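You operate a simulated robot arm through the tools that you are given. There is no shell and no other tool.

You run a simulated two-armed robot. Do the job below in one go: nothing can be reset, and whatever is moved stays where it is left.

Task
Stop elevator A, set the orange and the white knob to 4 and start it again.
Fine: the belt is slipping; turn the knobs only with the red switch off; leave it running and watch the meter till the boot has run empty.

It is judged by the outcome, as a careful person would: the job done as asked, and still so three seconds after it is handed in. It fails if anything else is knocked over, pushed out of place, dropped, spilled or broken.

Robot
Two 7-joint arms with two-finger grippers on one trunk that stands fixed in place. Base frame: the origin is at the foot of the trunk, x ahead of it, y to its left, z up. Lengths are in mm, angles in rad, forces in N, time in s.
The left shoulder is at [60, 123, 1020], the right one opposite. With the tool pointing down near the work surface each hand reaches from about 160 to 640 mm from the base axis, measured 20 degrees to its own side. Payload 1.47 kg a hand.
The tool frame of a hand sits at the grasp point between the pads (the TCP): z along the fingers, y along the line on which they close. The tips reach 16 mm beyond it. The gripper opens to 87 mm. The gripper's body begins 55 mm behind the TCP.
Orientation is that of the tool frame in the base frame, as a unit quaternion [w, x, y, z]. With the fingers straight down and closing along the base's y, the tool's x points along the base's -x, its y along +y and its z along -z.

Tools
- The arms move only by the tool servo_tool. It takes "left_increments", "right_increments" or both (then of equal length, played together; a hand with none holds still); each is a list of rows, each a list of 7 numbers: the shift along the tool's x, y, z in mm, then the turn, a rotation vector about the tool's x, y, z in degrees, then the closure, from 0 (fully open) to 1 (shut). In form: [[tx, ty, tz, rx, ry, rz, fingers], ...]. A call has 1 to 20 rows; each row shifts and turns the commanded pose from where the row before left it, along the tool's axes as they then stand. Rows are played at 5 a second. More than 50 mm and 0.15 rad between two rows, or a gripper value outside its range, and nothing of the call is played. A pose out of reach is approached as far as the arm can. The call stops where the force on the tool passes 40 N (or 10 N more than at its start, if that is more) or the arm is blocked; 0.2 s more then pass. The fingers move at their own pace (about 153 mm/s each) and stop on an object; they squeeze with about 21 N. The grip force told is the motor's: it shows also when the fingers shut on nothing. Time passes only in rows, and 0.2 s behind the last, so rows that do not move let the fingers close. The reply holds the time, the measured pose of the TCP, the force on the tool along the base axes, the opening and the grip force, in the units named above and with some noise, with the torque about the TCP (base axes, N m) and any sound that the robot's microphone picked up.
- Cameras (640 x 400 px; columns grow to the right, rows downward): "scene" is now at [89.4, -31.5, 1583.6]; the picture's right is [-0.39, -0.92, 0.00], its down [-0.61, 0.26, -0.75] and it looks along [0.69, -0.29, -0.66] (base axes); focal length 214 px, centre (320, 200). "left" rides on the left gripper at [73, -12, -90] in its tool frame; the picture's right is [0.16, 0.99, 0.00], its down [-0.72, 0.12, -0.68] and it looks along [-0.67, 0.11, 0.73] (tool axes); focal length 247 px, centre (320, 200). "right" rides on the right gripper at [73, 12, -90] in its tool frame; the picture's right is [-0.16, 0.99, 0.00], its down [-0.72, -0.12, -0.68] and it looks along [-0.67, -0.11, 0.73] (tool axes); focal length 247 px, centre (320, 200). There is no depth. A picture from a camera that has moved, and an enlarged one, comes with that camera's place and axes in the base frame and with its lens.
- camera(camera): a new picture of that camera. No time passes.
- lift_body(by): slides the trunk up (or, below 0, down) by that many mm; the arms and the scene camera ride with it, the base frame stays. It gives what a move gives, with no picture.
- turn_head(pan, tilt): turns the head with the scene camera to pan (to the left, within 2.094 rad either way) and tilt (down, from -0.506 to 1.204), counted from straight ahead of the robot. It gives what a move gives.
- close_up(camera, box): a new picture of the part [left, top, right, bottom] of that camera's present view, enlarged. No time passes.
- close_job(): hands the job in; it is judged then, once.

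Places have to be worked out from the pictures, the camera data and where the tool is seen. Open the grippers and draw the arms clear of the work before you hand the job in, unless the task says otherwise.

The tools are called as name(argument=value, ...) on one line, values as JSON. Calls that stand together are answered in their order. servo_tool: Moves the arms, as the interface text tells. Its arguments: {"type":"object","properties":{"left_increments":{"type":"array","items":{"type":"array","items":{"type":"number"}}},"right_increments":{"type":"array","items":{"type":"array","items":{"type":"number"}}}},"required":[]} The other tools are called the same way: lift_body (by) slides the trunk up or down; turn_head (pan, tilt) turns the head that bears the scene camera; camera (camera) takes a picture; close_up (camera, box) takes an enlarged picture of a part of a camera's view; close_job () hands the job in.

At the start:

```text
time: 0.0
left_ee_pos: [393.2, 20.7, 1445.4]
left_tool_rot: [0.001, 0.001, 1.0, -0.001]
left_wrist_force: [0.2, 0.1, -0.4]
left_moment: [0.01, -0.02, -0.01]
left_grip_width: 87.1
left_gripper_force: 0.0
right_ee_pos: [347.0, -310.0, 1403.2]
right_tool_rot: [0.0, 0.001, 1.0, 0.0]
right_wrist_force: [-0.8, 0.5, -0.1]
right_moment: [0.02, -0.01, 0.01]
right_grip_width: 87.1
right_gripper_force: 0.1
trunk travel left (down, up): [-175.0, 55.0]
head pan, tilt: [-0.398, 0.719]
```

scene: 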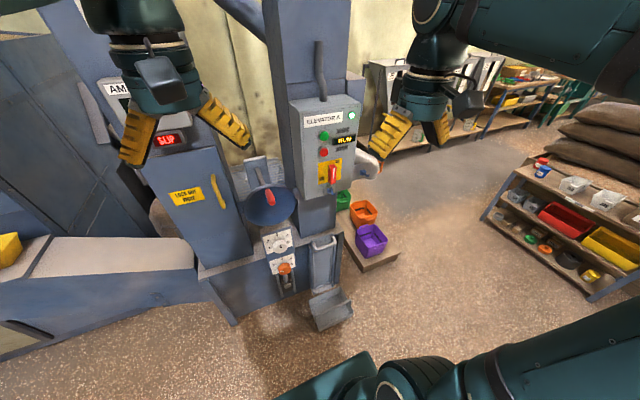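
right: 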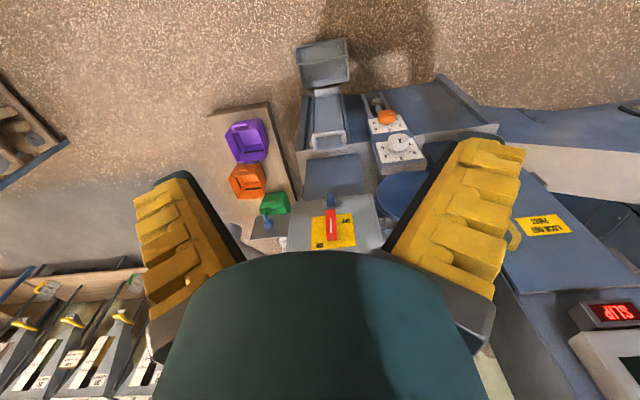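
left: 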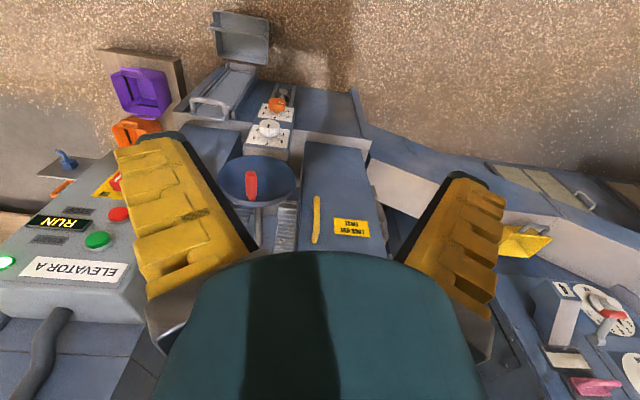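

I start by looking closely at the control box, the knobs and the labels before moving anything.

close_up(camera="scene", box=[280, 80, 380, 210])

close_up(camera="scene", box=[220, 180, 360, 330])

close_up(camera="scene", box=[80, 60, 240, 260])

close_up(camera="right", box=[280, 30, 480, 260])

close_up(camera="left", box=[180, 60, 380, 260])

close_up(camera="left", box=[0, 140, 200, 300])

```text
3.08 times, centred on (330, 145) of scene
camera zoom: at [89.4, -31.5, 1583.6], right [-0.39, -0.92, 0.0], down [-0.61, 0.26, -0.75], along [0.69, -0.29, -0.66], focal length 660 px, centre (289, 369)
```

zoom: 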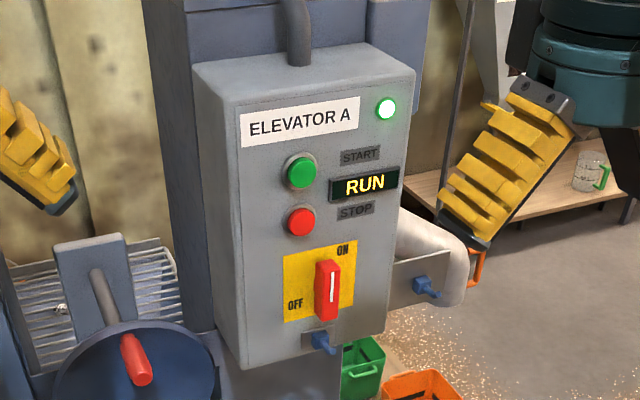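

```text
2.67 times, centred on (290, 255) of scene
camera zoom: at [89.4, -31.5, 1583.6], right [-0.39, -0.92, 0.0], down [-0.61, 0.26, -0.75], along [0.69, -0.29, -0.66], focal length 572 px, centre (400, 53)
```

zoom: 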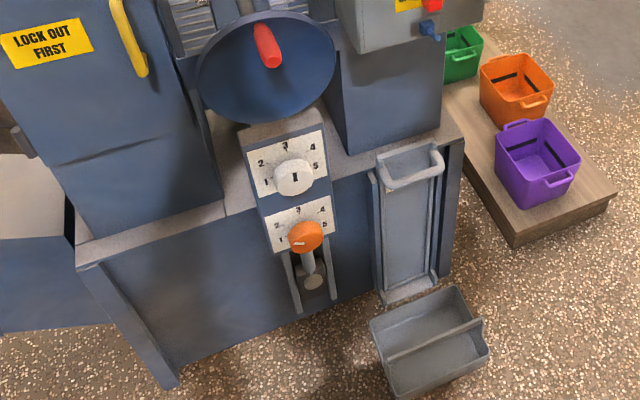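

```text
2.00 times, centred on (160, 160) of scene
camera zoom: at [89.4, -31.5, 1583.6], right [-0.39, -0.92, 0.0], down [-0.61, 0.26, -0.75], along [0.69, -0.29, -0.66], focal length 429 px, centre (640, 280)
```

zoom: 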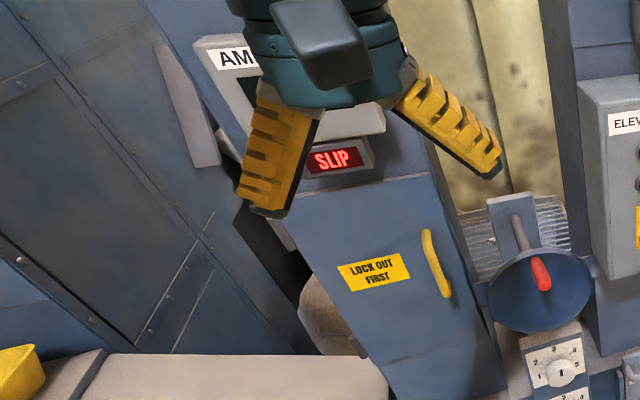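

```text
1.74 times, centred on (380, 145) of right
camera zoom: at [273.9, -298.2, 1493.0], right [0.16, 0.99, 0.0], down [0.72, -0.12, 0.68], along [0.67, -0.11, -0.73], focal length 430 px, centre (216, 296)
```

zoom: 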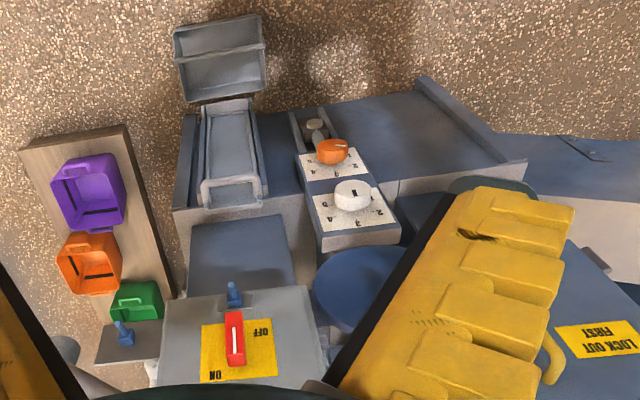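

```text
2.00 times, centred on (280, 160) of left
camera zoom: at [319.2, 10.4, 1534.7], right [-0.16, 0.99, 0.0], down [0.72, 0.12, 0.68], along [0.67, 0.11, -0.73], focal length 494 px, centre (400, 280)
```

zoom: 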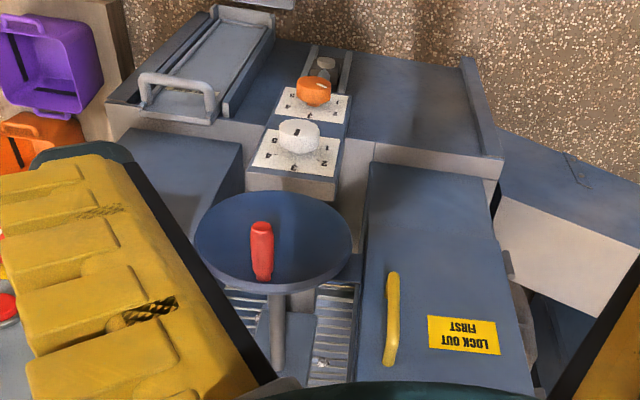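

```text
2.50 times, centred on (100, 220) of left
camera zoom: at [319.2, 10.4, 1534.7], right [-0.16, 0.99, 0.0], down [0.72, 0.12, 0.68], along [0.67, 0.11, -0.73], focal length 617 px, centre (870, 150)
```

zoom: 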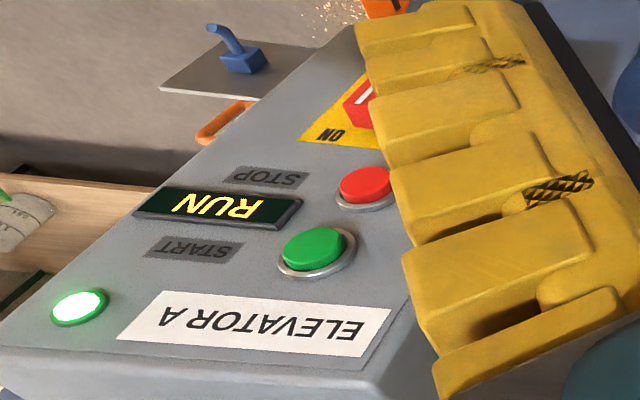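

The box shows ELEVATOR A in RUN with a green START, a red STOP and a red ON/OFF rotary switch; the belt lamp on the left says SLIP. I turn the head to view the meter and the rest of the surroundings.

turn_head(pan=0.1, tilt=0.6)

camera(camera="scene")

```text
time: 0.9
left_ee_pos: [393.3, 21.1, 1444.6]
left_tool_rot: [0.001, 0.0, 1.0, 0.001]
left_wrist_force: [-0.2, 1.0, 0.0]
left_moment: [-0.01, 0.01, 0.03]
left_grip_width: 87.1
left_gripper_force: 0.2
right_ee_pos: [346.0, -309.0, 1403.0]
right_tool_rot: [0.0, 0.0, 1.0, 0.0]
right_wrist_force: [-0.5, 0.5, -0.7]
right_moment: [-0.01, -0.04, -0.01]
right_grip_width: 87.0
right_gripper_force: 0.1
trunk travel left (down, up): [-175.0, 55.0]
head pan, tilt: [0.099, 0.6]
```

```text
taken
camera scene: at [99.8, 9.9, 1593.9], right [0.1, -1.0, 0.0], down [-0.56, -0.06, -0.82], along [0.82, 0.08, -0.57], focal length 214 px, centre (320, 200)
```

scene: 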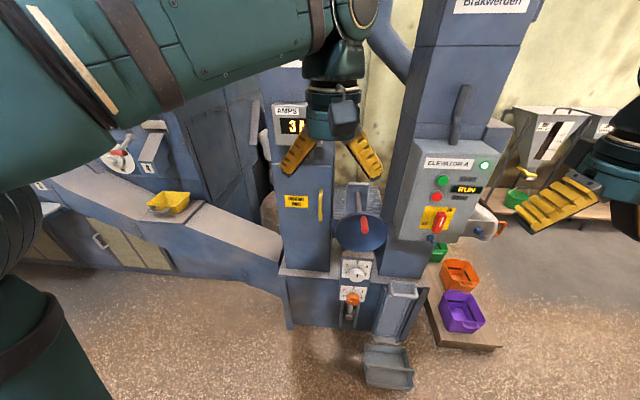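

The AMPS meter is partly hidden by the left hand. I zoom in on it, the knobs and the surroundings.

close_up(camera="scene", box=[260, 90, 340, 140])

close_up(camera="scene", box=[320, 240, 400, 330])

close_up(camera="scene", box=[390, 140, 520, 260])

close_up(camera="scene", box=[20, 100, 260, 280])

close_up(camera="scene", box=[340, 0, 640, 180])

```text
8.00 times, centred on (300, 115) of scene
camera zoom: at [99.8, 9.9, 1593.9], right [0.1, -1.0, 0.0], down [-0.56, -0.06, -0.82], along [0.82, 0.08, -0.57], focal length 1716 px, centre (480, 880)
```

zoom: 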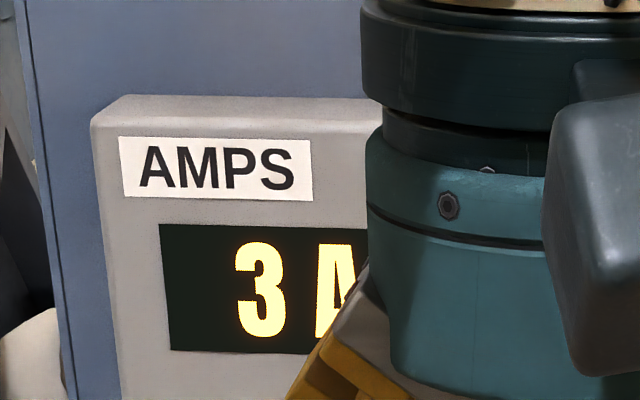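

```text
4.44 times, centred on (360, 285) of scene
camera zoom: at [99.8, 9.9, 1593.9], right [0.1, -1.0, 0.0], down [-0.56, -0.06, -0.82], along [0.82, 0.08, -0.57], focal length 953 px, centre (142, -178)
```

zoom: 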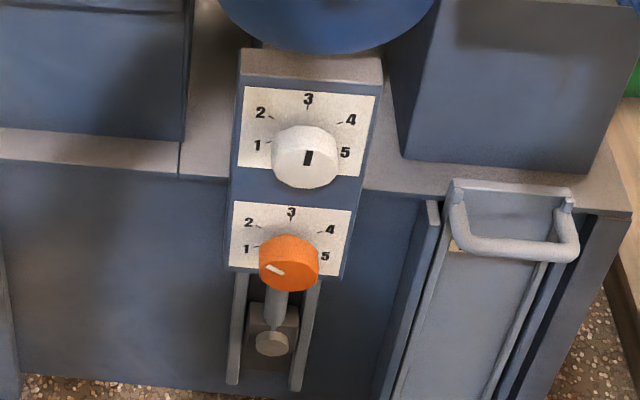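

```text
3.33 times, centred on (455, 200) of scene
camera zoom: at [99.8, 9.9, 1593.9], right [0.1, -1.0, 0.0], down [-0.56, -0.06, -0.82], along [0.82, 0.08, -0.57], focal length 715 px, centre (-130, 200)
```

zoom: 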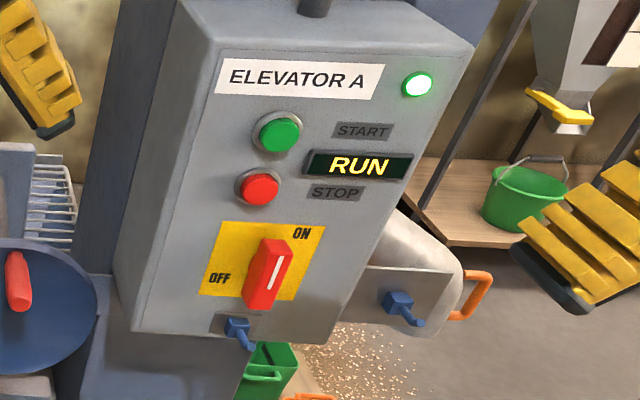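

```text
2.22 times, centred on (140, 190) of scene
camera zoom: at [99.8, 9.9, 1593.9], right [0.1, -1.0, 0.0], down [-0.56, -0.06, -0.82], along [0.82, 0.08, -0.57], focal length 477 px, centre (720, 222)
```

zoom: 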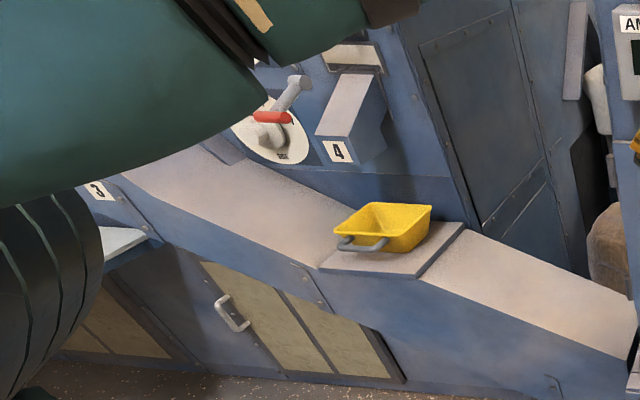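

```text
2.13 times, centred on (490, 90) of scene
camera zoom: at [99.8, 9.9, 1593.9], right [0.1, -1.0, 0.0], down [-0.56, -0.06, -0.82], along [0.82, 0.08, -0.57], focal length 458 px, centre (-43, 435)
```

zoom: 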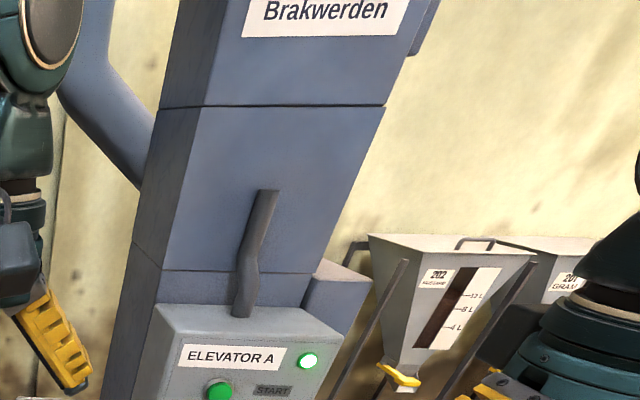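

I place the red STOP at about [716, -314, 1208], green START at [710, -311, 1270], the red switch at [700, -343, 1115], the white knob at [746, -99, 735] and the orange knob at [747, -98, 533], all facing the robot. I move the right hand forward, then turn it to point ahead with the fingers shut, while the left hand backs off to clear the meter.

servo_tool(right_increments=[[-40, 0, 0, 0, 0, 0, 1], [-40, 0, 0, 0, 0, 0, 1], [-40, 0, 0, 0, 0, 0, 1], [-40, 0, 0, 0, 0, 0, 1], [-20, 0, 0, 0, -8.5, 0, 1], [0, 0, 0, 0, -8.5, 0, 1], [0, 0, 0, 0, -8.5, 0, 1], [0, 0, 0, 0, -8.5, 0, 1], [0, 0, 0, 0, -8.5, 0, 1], [0, 0, 0, 0, -8.5, 0, 1], [0, 0, 0, 0, -8.5, 0, 1], [0, 0, 0, 0, -8.5, 0, 1], [0, 0, 0, 0, -8.5, 0, 1], [0, 0, 0, 0, -8.5, 0, 1], [0, 0, 0, 0, -5, 0, 1]], left_increments=[[10, 20, 0, 0, 0, 0, 0], [10, 20, 0, 0, 0, 0, 0], [10, 20, 0, 0, 0, 0, 0], [10, 20, 0, 0, 0, 0, 0], [10, 20, 0, 0, 0, 0, 0], [10, 20, 0, 0, 0, 0, 0], [10, 20, 0, 0, 0, 0, 0], [10, 20, 0, 0, 0, 0, 0], [0, 20, 0, 0, 0, 0, 0], [0, 20, 0, 0, 0, 0, 0], [0, 0, 0, 0, 0, 0, 0], [0, 0, 0, 0, 0, 0, 0], [0, 0, 0, 0, 0, 0, 0], [0, 0, 0, 0, 0, 0, 0], [0, 0, 0, 0, 0, 0, 0]])

camera(camera="scene")

camera(camera="right")

```text
time: 4.1
left_ee_pos: [313.7, 223.5, 1444.8]
left_tool_rot: [-0.001, 0.0, 1.0, -0.001]
left_wrist_force: [-0.5, 0.3, -0.8]
left_moment: [-0.01, 0.01, 0.0]
left_grip_width: 87.1
left_gripper_force: 0.1
right_ee_pos: [526.3, -308.3, 1403.3]
right_tool_rot: [0.708, 0.001, 0.707, 0.0]
right_wrist_force: [-0.4, -0.1, 0.2]
right_moment: [0.01, -0.02, -0.03]
right_grip_width: 0.0
right_gripper_force: 21.1
trunk travel left (down, up): [-175.0, 55.0]
head pan, tilt: [0.099, 0.6]
```

```text
taken
camera scene: at [100.0, 9.9, 1593.9], right [0.1, -1.0, 0.0], down [-0.56, -0.06, -0.82], along [0.82, 0.08, -0.57], focal length 214 px, centre (320, 200)
```

scene: 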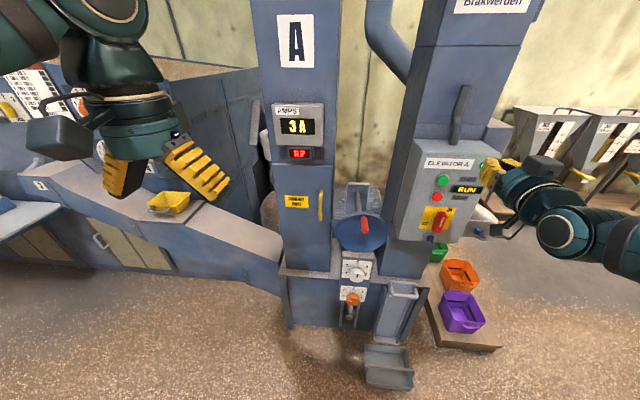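

```text
taken
camera right: at [437.4, -297.2, 1330.5], right [0.0, 0.99, 0.16], down [-0.68, -0.12, 0.72], along [0.73, -0.11, 0.67], focal length 247 px, centre (320, 200)
```

right: 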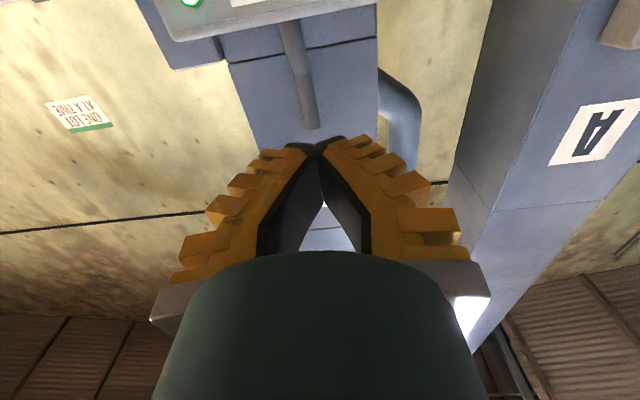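

The meter reads 3 A with SLIP, and the right hand now points straight ahead at [526, -308, 1403]. I lower it to the STOP button's height and move up to about x=640 to check the alignment.

servo_tool(right_increments=[[39, -1, 0, 0, 0, 0, 1], [39, -1, 0, 0, 0, 0, 1], [39, -1, 0, 0, 0, 0, 1], [39, -1, 0, 0, 0, 0, 1], [39, -1, 0, 0, 0, 0, 1], [0, 0, 40, 0, 0, 0, 1], [0, 0, 40, 0, 0, 0, 1], [0, 0, 30, 0, 0, 0, 1]])

close_up(camera="scene", box=[380, 130, 540, 250])

camera(camera="right")

```text
time: 5.9
left_ee_pos: [314.1, 224.4, 1443.8]
left_tool_rot: [0.001, 0.0, 1.0, 0.0]
left_wrist_force: [0.0, -0.3, -0.8]
left_moment: [0.0, -0.01, 0.0]
left_grip_width: 87.1
left_gripper_force: 0.1
right_ee_pos: [636.8, -313.9, 1207.5]
right_tool_rot: [0.707, 0.0, 0.707, -0.001]
right_wrist_force: [0.2, -0.9, 0.3]
right_moment: [-0.01, 0.01, 0.03]
right_grip_width: 0.0
right_gripper_force: 20.6
trunk travel left (down, up): [-175.0, 55.0]
head pan, tilt: [0.099, 0.6]
```

```text
3.33 times, centred on (460, 190) of scene
camera zoom: at [100.4, 10.2, 1593.8], right [0.1, -1.0, 0.0], down [-0.56, -0.06, -0.82], along [0.82, 0.08, -0.57], focal length 715 px, centre (-147, 233)
```

zoom: 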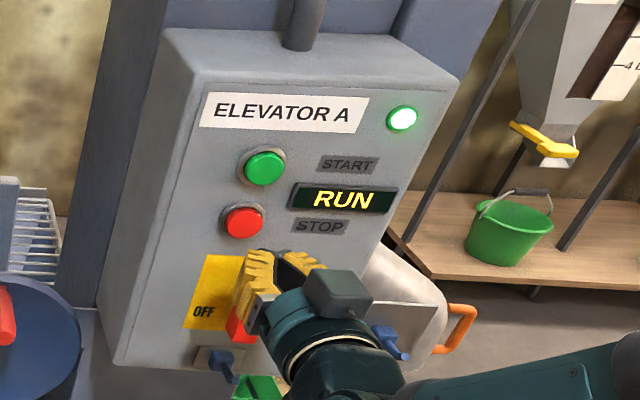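

```text
taken
camera right: at [548.6, -301.4, 1134.4], right [0.0, 0.99, 0.16], down [-0.68, -0.12, 0.72], along [0.73, -0.11, 0.67], focal length 247 px, centre (320, 200)
```

right: 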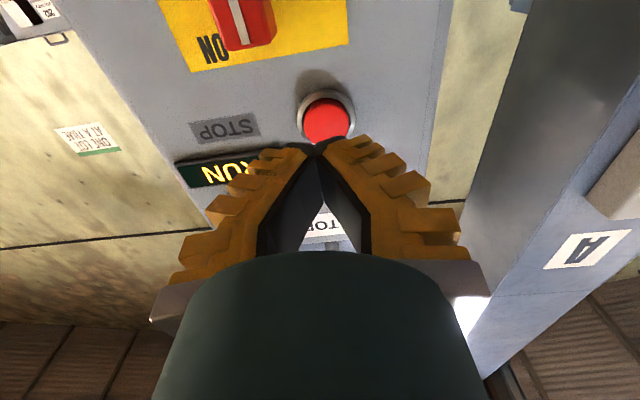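

From the hand camera the STOP cap lies at about y=-309, z=1211, directly ahead of the tips. I make a small correction and advance slowly in short steps until the button gives.

servo_tool(right_increments=[[-3, 4, 15, 0, 0, 0, 1], [0, 0, 15, 0, 0, 0, 1], [0, 0, 5, 0, 0, 0, 1], [0, 0, 4, 0, 0, 0, 1], [0, 0, 4, 0, 0, 0, 1]])

close_up(camera="scene", box=[380, 130, 540, 250])

camera(camera="right")

```text
time: 7.1
left_ee_pos: [314.1, 223.4, 1444.2]
left_tool_rot: [0.0, 0.0, 1.0, 0.0]
left_wrist_force: [0.1, 0.2, 0.3]
left_moment: [0.01, 0.01, -0.01]
left_grip_width: 87.0
left_gripper_force: 0.0
right_ee_pos: [678.5, -309.1, 1210.2]
right_tool_rot: [0.707, 0.0, 0.707, 0.0]
right_wrist_force: [-1.4, -0.4, 0.5]
right_moment: [0.0, 0.0, 0.04]
right_grip_width: 0.0
right_gripper_force: 20.9
trunk travel left (down, up): [-175.0, 55.0]
head pan, tilt: [0.099, 0.6]
```

```text
3.33 times, centred on (460, 190) of scene
camera zoom: at [99.8, 10.0, 1593.9], right [0.1, -1.0, 0.0], down [-0.56, -0.06, -0.83], along [0.82, 0.08, -0.56], focal length 715 px, centre (-147, 233)
```

zoom: 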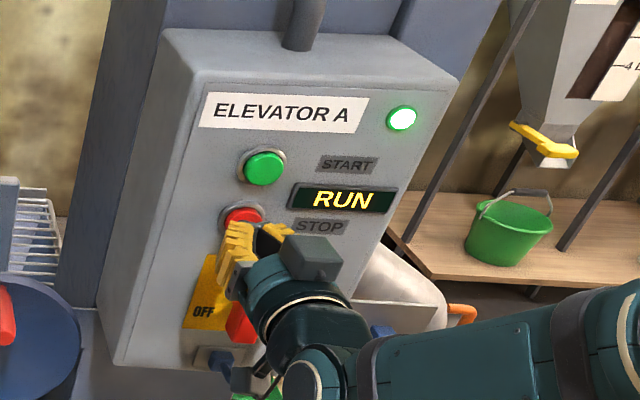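

```text
taken
camera right: at [589.7, -297.9, 1137.5], right [0.0, 0.99, 0.16], down [-0.68, -0.12, 0.72], along [0.73, -0.11, 0.67], focal length 247 px, centre (320, 200)
```

right: 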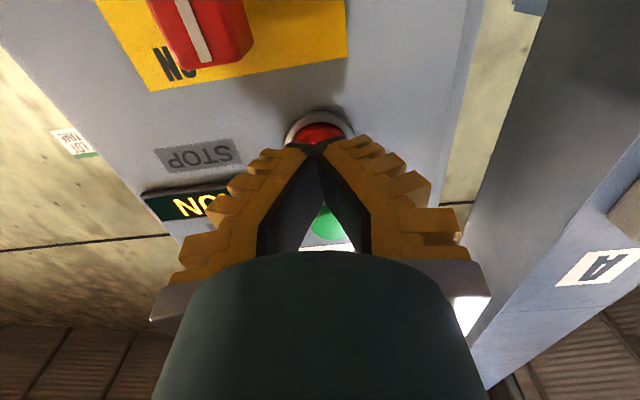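

The tips are just short of the cap with no force yet. I go on forward in 3–4 mm steps.

servo_tool(right_increments=[[0, 0, 4, 0, 0, 0, 1], [0, 0, 4, 0, 0, 0, 1], [0, 0, 4, 0, 0, 0, 1], [0, 0, 3, 0, 0, 0, 1]])

close_up(camera="scene", box=[380, 130, 540, 250])

```text
time: 8.1
left_ee_pos: [314.0, 223.6, 1444.4]
left_tool_rot: [0.0, 0.0, 1.0, 0.001]
left_wrist_force: [-0.5, 0.1, 0.2]
left_moment: [0.0, 0.0, 0.01]
left_grip_width: 86.9
left_gripper_force: 0.2
right_ee_pos: [693.3, -311.1, 1211.3]
right_tool_rot: [0.707, 0.001, 0.707, -0.001]
right_wrist_force: [-2.9, -2.2, -0.4]
right_moment: [0.01, 0.0, -0.05]
right_grip_width: 6.0
right_gripper_force: 28.6
trunk travel left (down, up): [-175.0, 55.0]
head pan, tilt: [0.099, 0.6]
heard: click
```

```text
3.33 times, centred on (460, 190) of scene
camera zoom: at [99.1, 9.8, 1594.0], right [0.1, -1.0, 0.0], down [-0.56, -0.06, -0.83], along [0.82, 0.08, -0.56], focal length 715 px, centre (-147, 233)
```

zoom: 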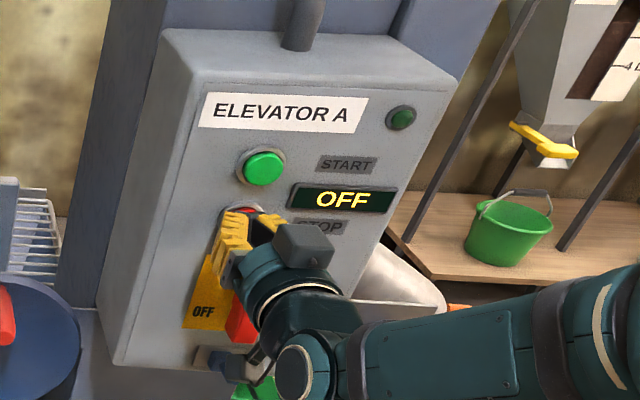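

A click, and the display reads OFF with the lamp out. I back the hand away and look at the red switch.

servo_tool(right_increments=[[0, 0, -10, 0, 0, 0, 1], [0, 0, -30, 0, 0, 0, 1], [0, 0, -40, 0, 0, 0, 1], [0, 0, -40, 0, 0, 0, 1], [30, -10, 0, 0, 0, 0, 0.3], [40, -15, 0, 0, 0, 0, 0.3], [26, -6, 0, 0, 0, 0, 0.3]])

camera(camera="right")

close_up(camera="scene", box=[380, 130, 540, 250])

close_up(camera="scene", box=[250, 80, 360, 180])

```text
time: 9.7
left_ee_pos: [315.2, 222.5, 1444.1]
left_tool_rot: [-0.001, 0.0, 1.0, 0.001]
left_wrist_force: [-0.1, 0.4, 0.4]
left_moment: [0.0, 0.02, -0.01]
left_grip_width: 87.1
left_gripper_force: 0.1
right_ee_pos: [574.0, -340.4, 1115.9]
right_tool_rot: [0.707, -0.001, 0.707, 0.0]
right_wrist_force: [0.9, 0.3, -0.2]
right_moment: [0.0, 0.0, -0.01]
right_grip_width: 65.2
right_gripper_force: 2.9
trunk travel left (down, up): [-175.0, 55.0]
head pan, tilt: [0.099, 0.6]
```

```text
taken
camera right: at [485.4, -328.3, 1042.9], right [0.0, 0.99, 0.16], down [-0.68, -0.12, 0.72], along [0.73, -0.11, 0.67], focal length 247 px, centre (320, 200)
```

right: 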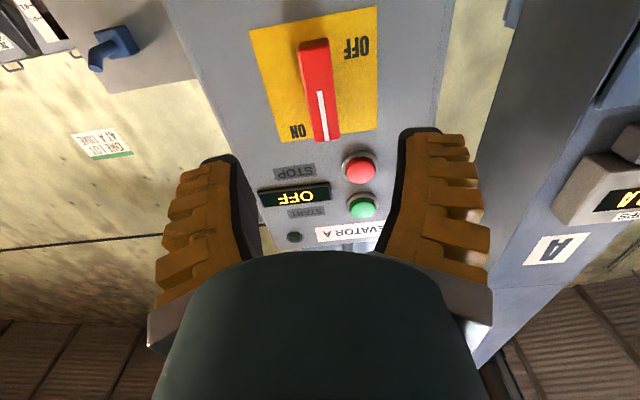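

```text
3.33 times, centred on (460, 190) of scene
camera zoom: at [100.7, 9.7, 1593.8], right [0.1, -1.0, 0.0], down [-0.56, -0.06, -0.82], along [0.82, 0.08, -0.57], focal length 715 px, centre (-147, 233)
```

zoom: 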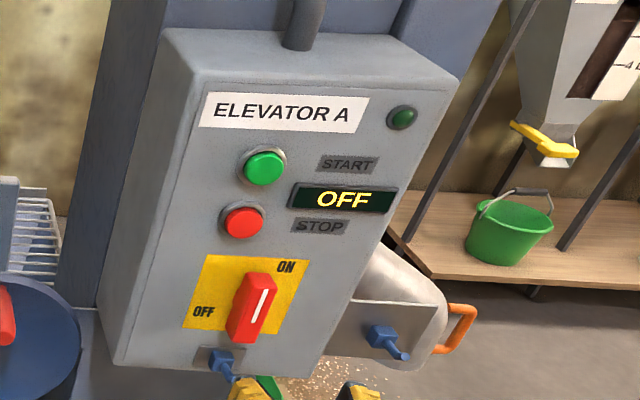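

```text
4.00 times, centred on (305, 130) of scene
camera zoom: at [100.7, 9.7, 1593.8], right [0.1, -1.0, 0.0], down [-0.56, -0.06, -0.82], along [0.82, 0.08, -0.57], focal length 858 px, centre (380, 480)
```

zoom: 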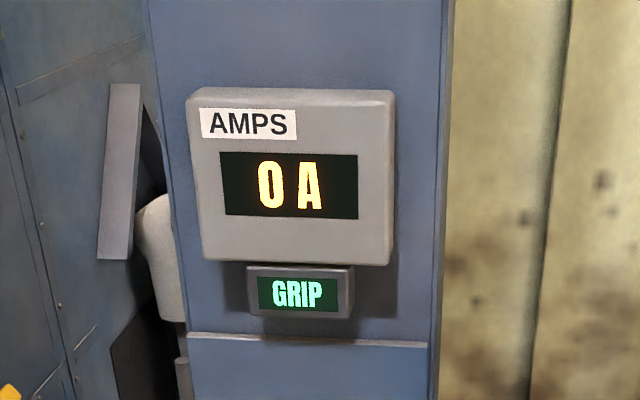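

Elevator A is stopped: 0 A. The switch handle stands upright (ON), about y=-341, z=1117, spanning z 1079–1156; OFF lies a quarter turn anticlockwise, to the left. I move forward with the fingers either side of it.

servo_tool(right_increments=[[0, 0, 30, 0, 0, 0, 0.3], [0, 0, 30, 0, 0, 0, 0.3], [0, 0, 20, 0, 0, 0, 0.3], [-2, -1, 15, 0, 0, 0, 0.3], [0, 0, 10, 0, 0, 0, 0.3], [0, 0, 4, 0, 0, 0, 0.3]])

camera(camera="right")

close_up(camera="scene", box=[380, 130, 540, 250])

```text
time: 11.1
left_ee_pos: [314.2, 223.6, 1444.2]
left_tool_rot: [-0.001, 0.0, 1.0, 0.0]
left_wrist_force: [0.6, 0.4, 0.5]
left_moment: [-0.01, 0.0, 0.0]
left_grip_width: 87.1
left_gripper_force: 0.0
right_ee_pos: [683.7, -342.3, 1117.7]
right_tool_rot: [0.707, 0.0, 0.707, 0.0]
right_wrist_force: [-0.5, 0.4, 0.3]
right_moment: [-0.03, -0.04, -0.04]
right_grip_width: 65.4
right_gripper_force: 3.9
trunk travel left (down, up): [-175.0, 55.0]
head pan, tilt: [0.099, 0.6]
```

```text
taken
camera right: at [595.3, -330.1, 1045.5], right [0.0, 0.99, 0.16], down [-0.68, -0.12, 0.72], along [0.73, -0.11, 0.67], focal length 247 px, centre (320, 200)
```

right: 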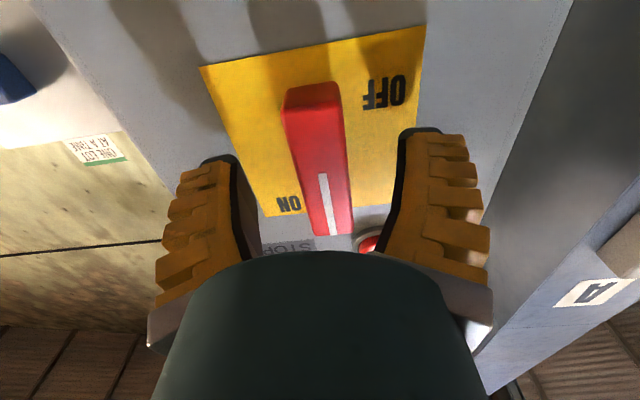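

```text
3.33 times, centred on (460, 190) of scene
camera zoom: at [99.8, 9.9, 1593.9], right [0.1, -1.0, 0.0], down [-0.56, -0.06, -0.83], along [0.82, 0.08, -0.56], focal length 715 px, centre (-147, 233)
```

zoom: 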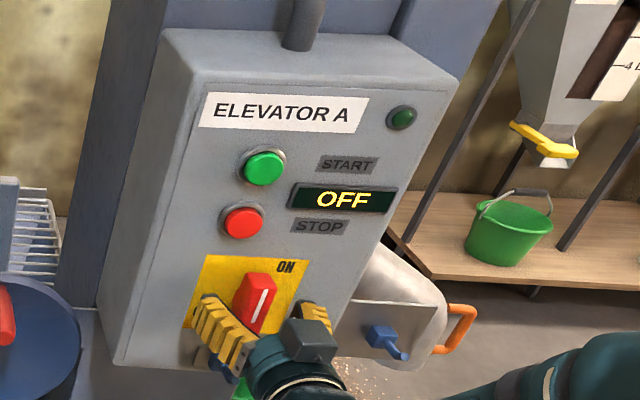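

The handle stands between the fingers and the panel is at about x=717; tips are at 700. I go 7 mm deeper and close.

servo_tool(right_increments=[[0, 0, 4, 0, 0, 0, 0.3], [0, 0, 3, 0, 0, 0, 0.3], [0, 0, 0, 0, 0, 0, 1], [0, 0, 0, 0, 0, 0, 1], [0, 0, 0, 0, 0, 0, 1]])

camera(camera="right")

```text
time: 12.3
left_ee_pos: [313.3, 225.6, 1443.6]
left_tool_rot: [0.002, 0.001, 1.0, -0.001]
left_wrist_force: [-0.5, -0.9, -0.2]
left_moment: [-0.01, -0.05, -0.01]
left_grip_width: 87.1
left_gripper_force: 0.1
right_ee_pos: [689.1, -340.6, 1116.7]
right_tool_rot: [0.708, -0.001, 0.706, 0.002]
right_wrist_force: [-10.1, 12.1, -2.9]
right_moment: [-0.03, -0.21, 0.13]
right_grip_width: 17.0
right_gripper_force: 29.5
trunk travel left (down, up): [-175.0, 55.0]
head pan, tilt: [0.099, 0.6]
```

```text
taken
camera right: at [600.5, -328.5, 1045.7], right [0.0, 0.99, 0.16], down [-0.68, -0.12, 0.72], along [0.73, -0.11, 0.67], focal length 247 px, centre (320, 200)
```

right: 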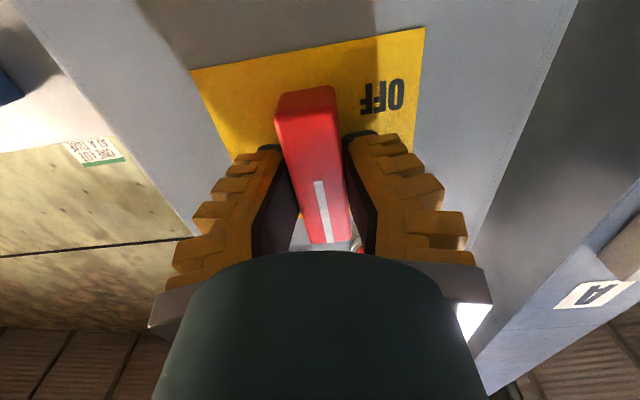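

The handle is gripped (17 mm); a 12 N sideways force shows its centre lies slightly to +y, so I ease over 2 mm and begin turning anticlockwise.

servo_tool(right_increments=[[0, 2, -1, 0, 0, 0, 1], [0, 0, 0, 0, 0, -6, 1], [0, 0, 0, 0, 0, -6, 1], [0, 0, 0, 0, 0, -6, 1]])

camera(camera="right")

```text
time: 13.3
left_ee_pos: [312.8, 223.9, 1444.2]
left_tool_rot: [0.0, 0.0, 1.0, -0.001]
left_wrist_force: [0.0, 0.1, -0.7]
left_moment: [0.02, 0.02, 0.0]
left_grip_width: 86.8
left_gripper_force: 0.1
right_ee_pos: [689.3, -339.4, 1117.4]
right_tool_rot: [0.698, -0.111, 0.698, -0.111]
right_wrist_force: [-4.6, 8.0, -2.6]
right_moment: [0.05, -0.24, 0.17]
right_grip_width: 14.7
right_gripper_force: 30.1
trunk travel left (down, up): [-175.0, 55.0]
head pan, tilt: [0.099, 0.6]
```

```text
taken
camera right: at [600.0, -351.4, 1045.7], right [0.0, 0.99, -0.16], down [-0.68, 0.11, 0.72], along [0.73, 0.11, 0.67], focal length 247 px, centre (320, 200)
```

right: 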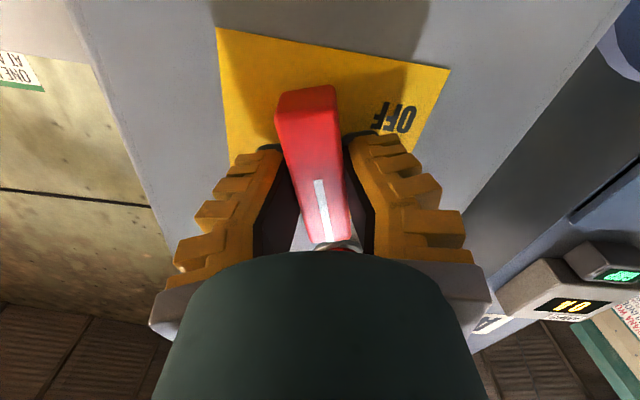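

The handle turns with the hand at low force. I continue to about 85° in total.

servo_tool(right_increments=[[0, 0, 0, 0, 0, -8, 1], [0, 0, 0, 0, 0, -8, 1], [0, 0, 0, 0, 0, -8, 1], [0, 0, 0, 0, 0, -8, 1], [0, 0, 0, 0, 0, -8, 1], [0, 0, 0, 0, 0, -8, 1], [0, 0, 0, 0, 0, -8, 1], [0, 0, 0, 0, 0, -8, 1], [0, 0, 0, 0, 0, -5, 1]])

camera(camera="right")

close_up(camera="scene", box=[380, 130, 540, 250])

```text
time: 15.3
left_ee_pos: [313.6, 225.4, 1445.1]
left_tool_rot: [0.0, 0.0, 1.0, -0.001]
left_wrist_force: [-0.6, 0.9, 0.7]
left_moment: [0.01, 0.01, 0.0]
left_grip_width: 86.8
left_gripper_force: 0.1
right_ee_pos: [689.0, -339.5, 1118.7]
right_tool_rot: [0.512, -0.488, 0.512, -0.488]
right_wrist_force: [-5.2, 12.7, -3.6]
right_moment: [-0.07, 0.07, 0.07]
right_grip_width: 15.1
right_gripper_force: 29.7
trunk travel left (down, up): [-175.0, 55.0]
head pan, tilt: [0.099, 0.6]
```

```text
taken
camera right: at [600.0, -411.6, 1103.2], right [0.0, 0.21, -0.98], down [-0.68, 0.72, 0.15], along [0.73, 0.67, 0.14], focal length 247 px, centre (320, 200)
```

right: 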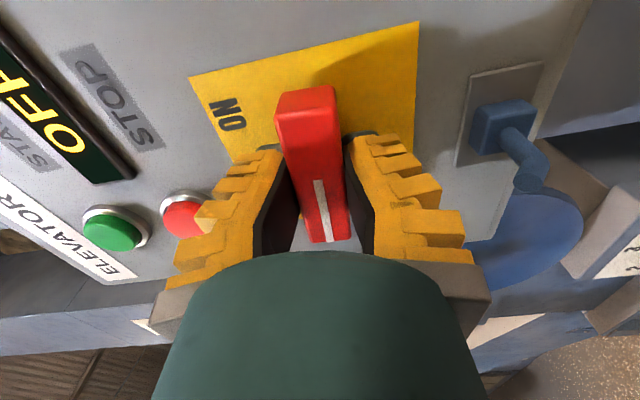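

```text
3.33 times, centred on (460, 190) of scene
camera zoom: at [99.5, 11.7, 1593.9], right [0.1, -1.0, 0.0], down [-0.56, -0.06, -0.83], along [0.82, 0.08, -0.56], focal length 715 px, centre (-147, 233)
```

zoom: 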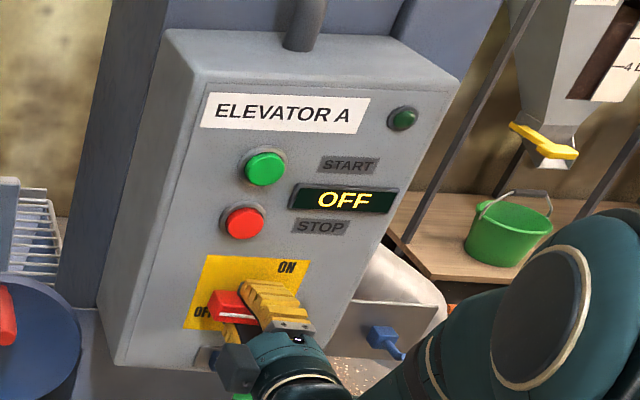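

The handle is nearly level pointing left at OFF, with no stop torque yet and no click. I turn a few degrees more to seat it.

servo_tool(right_increments=[[0, 0, 0, 0, 0, -4, 1], [0, 0, 0, 0, 0, -4, 1]])

camera(camera="right")

```text
time: 15.9
left_ee_pos: [313.8, 224.0, 1443.7]
left_tool_rot: [0.0, 0.0, 1.0, -0.002]
left_wrist_force: [-0.4, -0.1, -0.4]
left_moment: [-0.01, 0.0, -0.01]
left_grip_width: 87.0
left_gripper_force: 0.0
right_ee_pos: [688.5, -341.0, 1118.3]
right_tool_rot: [-0.477, 0.522, -0.477, 0.522]
right_wrist_force: [2.1, 10.2, -2.5]
right_moment: [0.62, -0.04, -0.1]
right_grip_width: 15.1
right_gripper_force: 29.8
trunk travel left (down, up): [-175.0, 55.0]
head pan, tilt: [0.099, 0.6]
```

```text
taken
camera right: at [599.5, -413.9, 1113.1], right [0.0, 0.07, -1.0], down [-0.68, 0.73, 0.05], along [0.73, 0.68, 0.05], focal length 247 px, centre (320, 200)
```

right: 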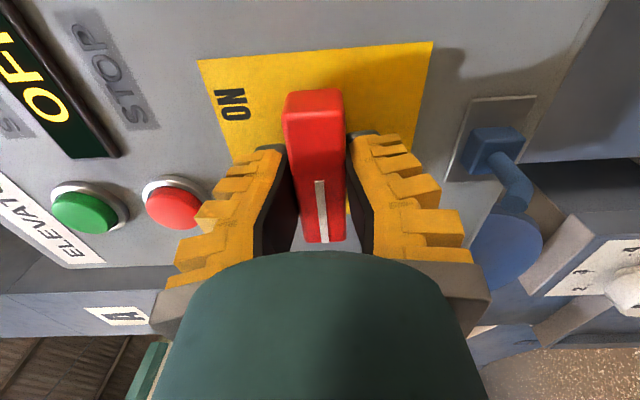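

Torque rose to 0.6 N m, so the switch is at its OFF stop. I open the fingers partly, back straight out and check.

servo_tool(right_increments=[[0, 0, 0, 0, 0, 0, 0.5], [0, 0, 0, 0, 0, 0, 0.5], [0, 0, -15, 0, 0, 0, 0.5], [0, 0, -30, 0, 0, 0, 0.5], [0, 0, -40, 0, 0, 0, 0.5], [0, 0, -40, 0, 0, 0, 0.5], [0, 0, -40, 0, 0, 0, 0.5]])

camera(camera="right")

camera(camera="scene")

close_up(camera="scene", box=[380, 130, 540, 250])

```text
time: 17.5
left_ee_pos: [313.2, 222.9, 1445.1]
left_tool_rot: [0.001, 0.0, 1.0, 0.0]
left_wrist_force: [-0.4, -0.7, -0.1]
left_moment: [0.01, 0.0, 0.0]
left_grip_width: 87.1
left_gripper_force: 0.1
right_ee_pos: [524.9, -342.2, 1119.7]
right_tool_rot: [-0.478, 0.521, -0.478, 0.521]
right_wrist_force: [0.2, 0.4, 0.6]
right_moment: [0.05, 0.02, 0.01]
right_grip_width: 48.9
right_gripper_force: 4.0
trunk travel left (down, up): [-175.0, 55.0]
head pan, tilt: [0.099, 0.6]
```

```text
taken
camera right: at [435.2, -414.3, 1114.0], right [0.0, 0.07, -1.0], down [-0.68, 0.73, 0.05], along [0.73, 0.68, 0.05], focal length 247 px, centre (320, 200)
```

right: 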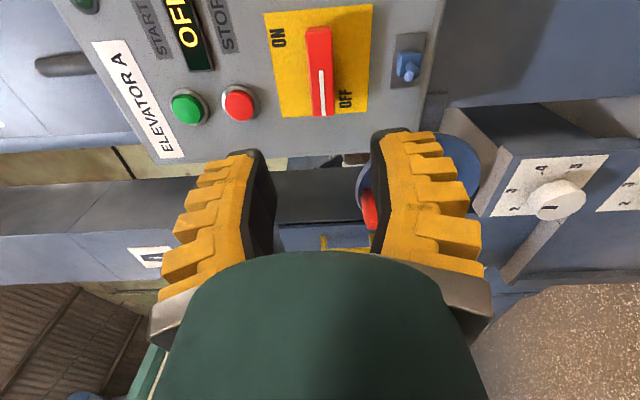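

```text
taken
camera scene: at [98.7, 9.6, 1594.0], right [0.1, -0.99, 0.0], down [-0.56, -0.06, -0.83], along [0.82, 0.08, -0.56], focal length 214 px, centre (320, 200)
```

scene: 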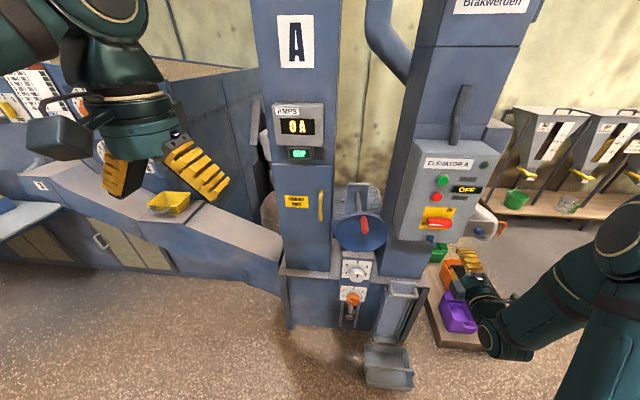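

```text
3.33 times, centred on (460, 190) of scene
camera zoom: at [98.7, 9.6, 1594.0], right [0.1, -0.99, 0.0], down [-0.56, -0.06, -0.83], along [0.82, 0.08, -0.56], focal length 715 px, centre (-147, 233)
```

zoom: 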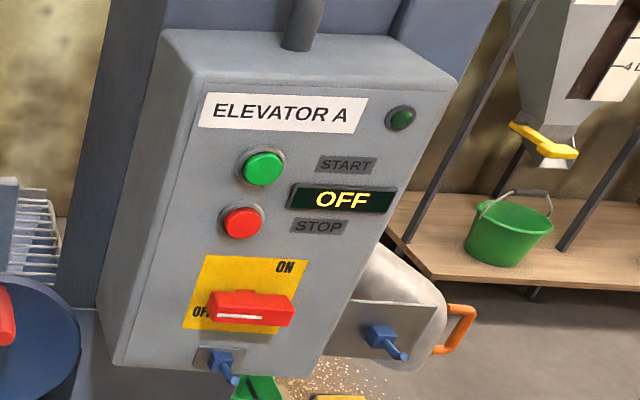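

The switch now points to OFF and the display and meter are dead. I lower the trunk 120 mm and bring the right hand in front of the knobs, well back from them, to see where they point.

lift_body(by=-120)

servo_tool(right_increments=[[-30, 30, -5, 0, 0, 0, 0.2], [-30, 30, -5, 0, 0, 0, 0.2], [-30, 30, -5, 0, 0, 0, 0.2], [-30, 30, -5, 0, 0, 0, 0.2], [-30, 30, -5, 0, 0, 0, 0.2], [-30, 30, 0, 0, 0, 0, 0.2], [-30, 30, 0, 0, 0, 0, 0.2], [-30, 30, 0, 0, 0, 0, 0.2]])

camera(camera="right")

camera(camera="scene")

```text
time: 19.0
left_ee_pos: [313.9, 222.9, 1324.5]
left_tool_rot: [0.0, 0.001, 1.0, 0.0]
left_wrist_force: [0.0, 0.2, -0.6]
left_moment: [-0.01, -0.02, 0.0]
left_grip_width: 87.1
left_gripper_force: 0.0
right_ee_pos: [526.4, -341.1, 999.4]
right_tool_rot: [-0.477, 0.521, -0.478, 0.521]
right_wrist_force: [-0.2, -0.8, 0.0]
right_moment: [0.0, -0.03, 0.04]
right_grip_width: 49.0
right_gripper_force: 3.5
trunk travel left (down, up): [-55.0, 175.0]
head pan, tilt: [0.099, 0.6]
```

```text
time: 20.8
left_ee_pos: [312.8, 223.3, 1324.8]
left_tool_rot: [0.0, 0.0, 1.0, 0.0]
left_wrist_force: [0.6, -0.2, 0.0]
left_moment: [0.01, 0.01, -0.01]
left_grip_width: 87.0
left_gripper_force: 0.0
right_ee_pos: [506.9, -122.9, 740.5]
right_tool_rot: [-0.477, 0.521, -0.478, 0.522]
right_wrist_force: [0.2, -0.5, 0.5]
right_moment: [-0.03, -0.01, -0.04]
right_grip_width: 73.1
right_gripper_force: 2.0
trunk travel left (down, up): [-55.0, 175.0]
head pan, tilt: [0.099, 0.6]
```

```text
taken
camera right: at [417.7, -195.8, 735.3], right [0.0, 0.07, -1.0], down [-0.68, 0.73, 0.05], along [0.73, 0.68, 0.05], focal length 247 px, centre (320, 200)
```

right: 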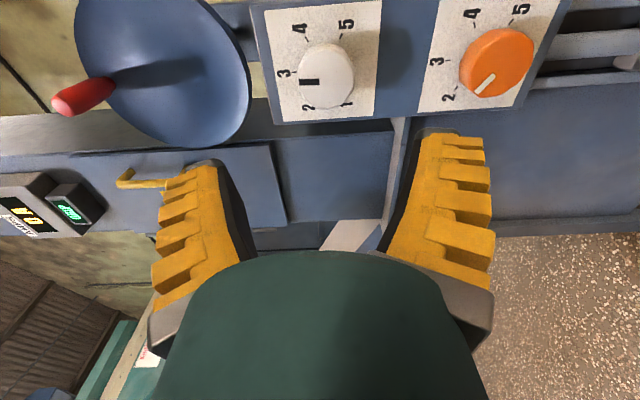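

```text
taken
camera scene: at [100.0, 9.5, 1473.9], right [0.1, -1.0, 0.0], down [-0.56, -0.06, -0.82], along [0.82, 0.08, -0.57], focal length 214 px, centre (320, 200)
```

scene: 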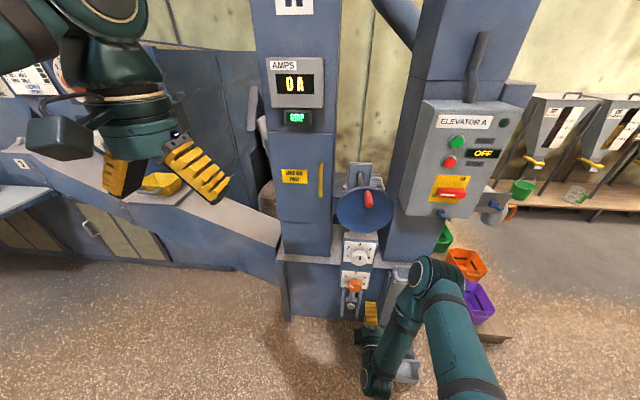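

close_up(camera="right", box=[240, 0, 570, 140])

close_up(camera="scene", box=[320, 220, 400, 320])

```text
1.94 times, centred on (405, 70) of right
camera zoom: at [417.7, -195.8, 735.3], right [0.0, 0.07, -1.0], down [-0.68, 0.73, 0.05], along [0.73, 0.68, 0.05], focal length 479 px, centre (155, 452)
```

zoom: 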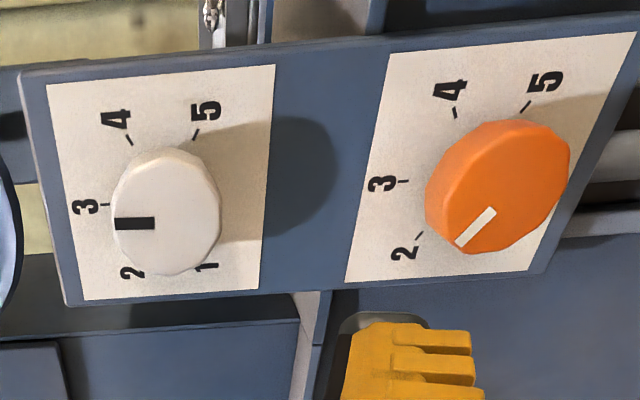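

```text
4.00 times, centred on (360, 270) of scene
camera zoom: at [100.0, 9.5, 1473.9], right [0.1, -1.0, 0.0], down [-0.56, -0.06, -0.82], along [0.82, 0.08, -0.57], focal length 858 px, centre (160, -80)
```

zoom: 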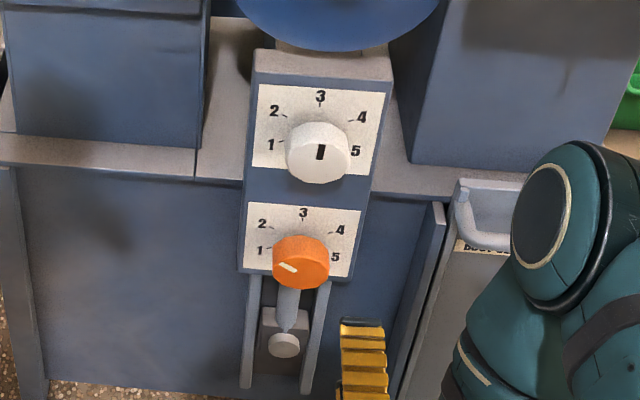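

White points at 3 (ticks are 60° apart: 2 at -60°, 3 up, 4 at +60°) and orange points at 2; the vertical panel is at x≈770 and the knob faces at x≈730, with centres at [-99.5, 735] and [-99.5, 535]. I square the roll to -90°, open fully and approach the white knob.

servo_tool(right_increments=[[-12, 3, 0, 0, 0, 5.1, 0], [-11.4, 2.5, 30, 0, 0, 0, 0], [0, 0, 40, 0, 0, 0, 0], [0, 0, 40, 0, 0, 0, 0], [0, 0, 40, 0, 0, 0, 0], [0, 0, 25, 0, 0, 0, 0]])

camera(camera="right")

close_up(camera="scene", box=[320, 180, 440, 320])

```text
time: 22.2
left_ee_pos: [313.5, 223.5, 1324.0]
left_tool_rot: [0.0, 0.0, 1.0, 0.0]
left_wrist_force: [-0.5, -0.7, -0.3]
left_moment: [-0.01, -0.03, -0.01]
left_grip_width: 86.9
left_gripper_force: 0.0
right_ee_pos: [678.3, -96.7, 735.9]
right_tool_rot: [0.501, -0.499, 0.5, -0.5]
right_wrist_force: [-0.1, 0.0, 0.3]
right_moment: [0.02, -0.02, -0.01]
right_grip_width: 86.9
right_gripper_force: 0.0
trunk travel left (down, up): [-55.0, 175.0]
head pan, tilt: [0.099, 0.6]
```

```text
taken
camera right: at [590.0, -169.5, 724.3], right [0.0, 0.16, -0.99], down [-0.68, 0.72, 0.12], along [0.73, 0.67, 0.11], focal length 247 px, centre (320, 200)
```

right: 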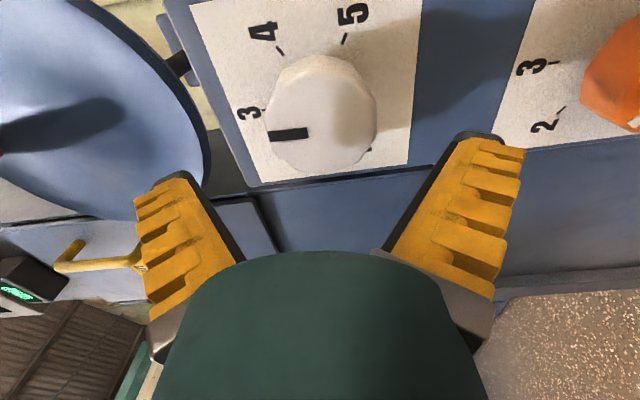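

```text
2.86 times, centred on (380, 250) of scene
camera zoom: at [99.8, 10.0, 1473.9], right [0.1, -1.0, 0.0], down [-0.56, -0.06, -0.83], along [0.82, 0.08, -0.56], focal length 613 px, centre (149, 57)
```

zoom: 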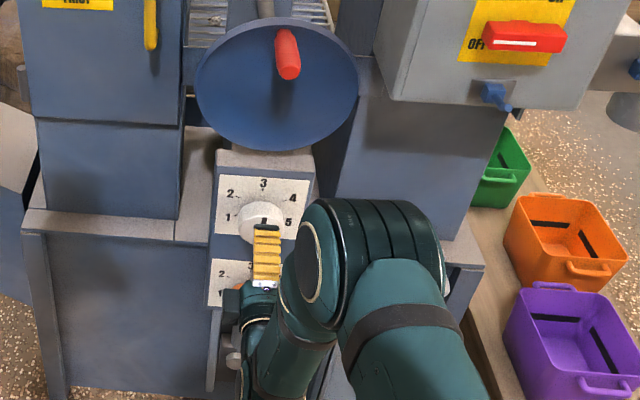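

The knob is between the finger lines; the axis works out at y=-99, z=735 with the face near x=735. I shift 2.5 mm and slide the fingers around it.

servo_tool(right_increments=[[2.5, 0.5, 15, 0, 0, 0, 0], [0, 0, 15, 0, 0, 0, 0], [0, 0, 12, 0, 0, 0, 0], [0, 0, 12, 0, 0, 0, 0], [0, 0, 10, 0, 0, 0, 0]])

camera(camera="right")

```text
time: 23.4
left_ee_pos: [315.2, 223.0, 1323.6]
left_tool_rot: [0.0, 0.0, 1.0, 0.0]
left_wrist_force: [0.1, 0.1, -0.8]
left_moment: [-0.01, 0.02, 0.0]
left_grip_width: 86.8
left_gripper_force: 0.0
right_ee_pos: [739.4, -102.9, 732.1]
right_tool_rot: [0.5, -0.5, 0.501, -0.5]
right_wrist_force: [0.5, -0.6, 0.1]
right_moment: [0.0, 0.01, -0.01]
right_grip_width: 87.0
right_gripper_force: 0.0
trunk travel left (down, up): [-55.0, 175.0]
head pan, tilt: [0.099, 0.6]
```

```text
taken
camera right: at [650.7, -175.5, 720.8], right [0.0, 0.16, -0.99], down [-0.68, 0.72, 0.12], along [0.73, 0.67, 0.11], focal length 247 px, centre (320, 200)
```

right: 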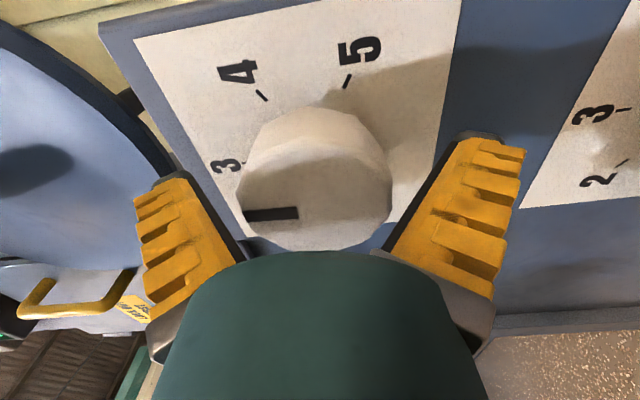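

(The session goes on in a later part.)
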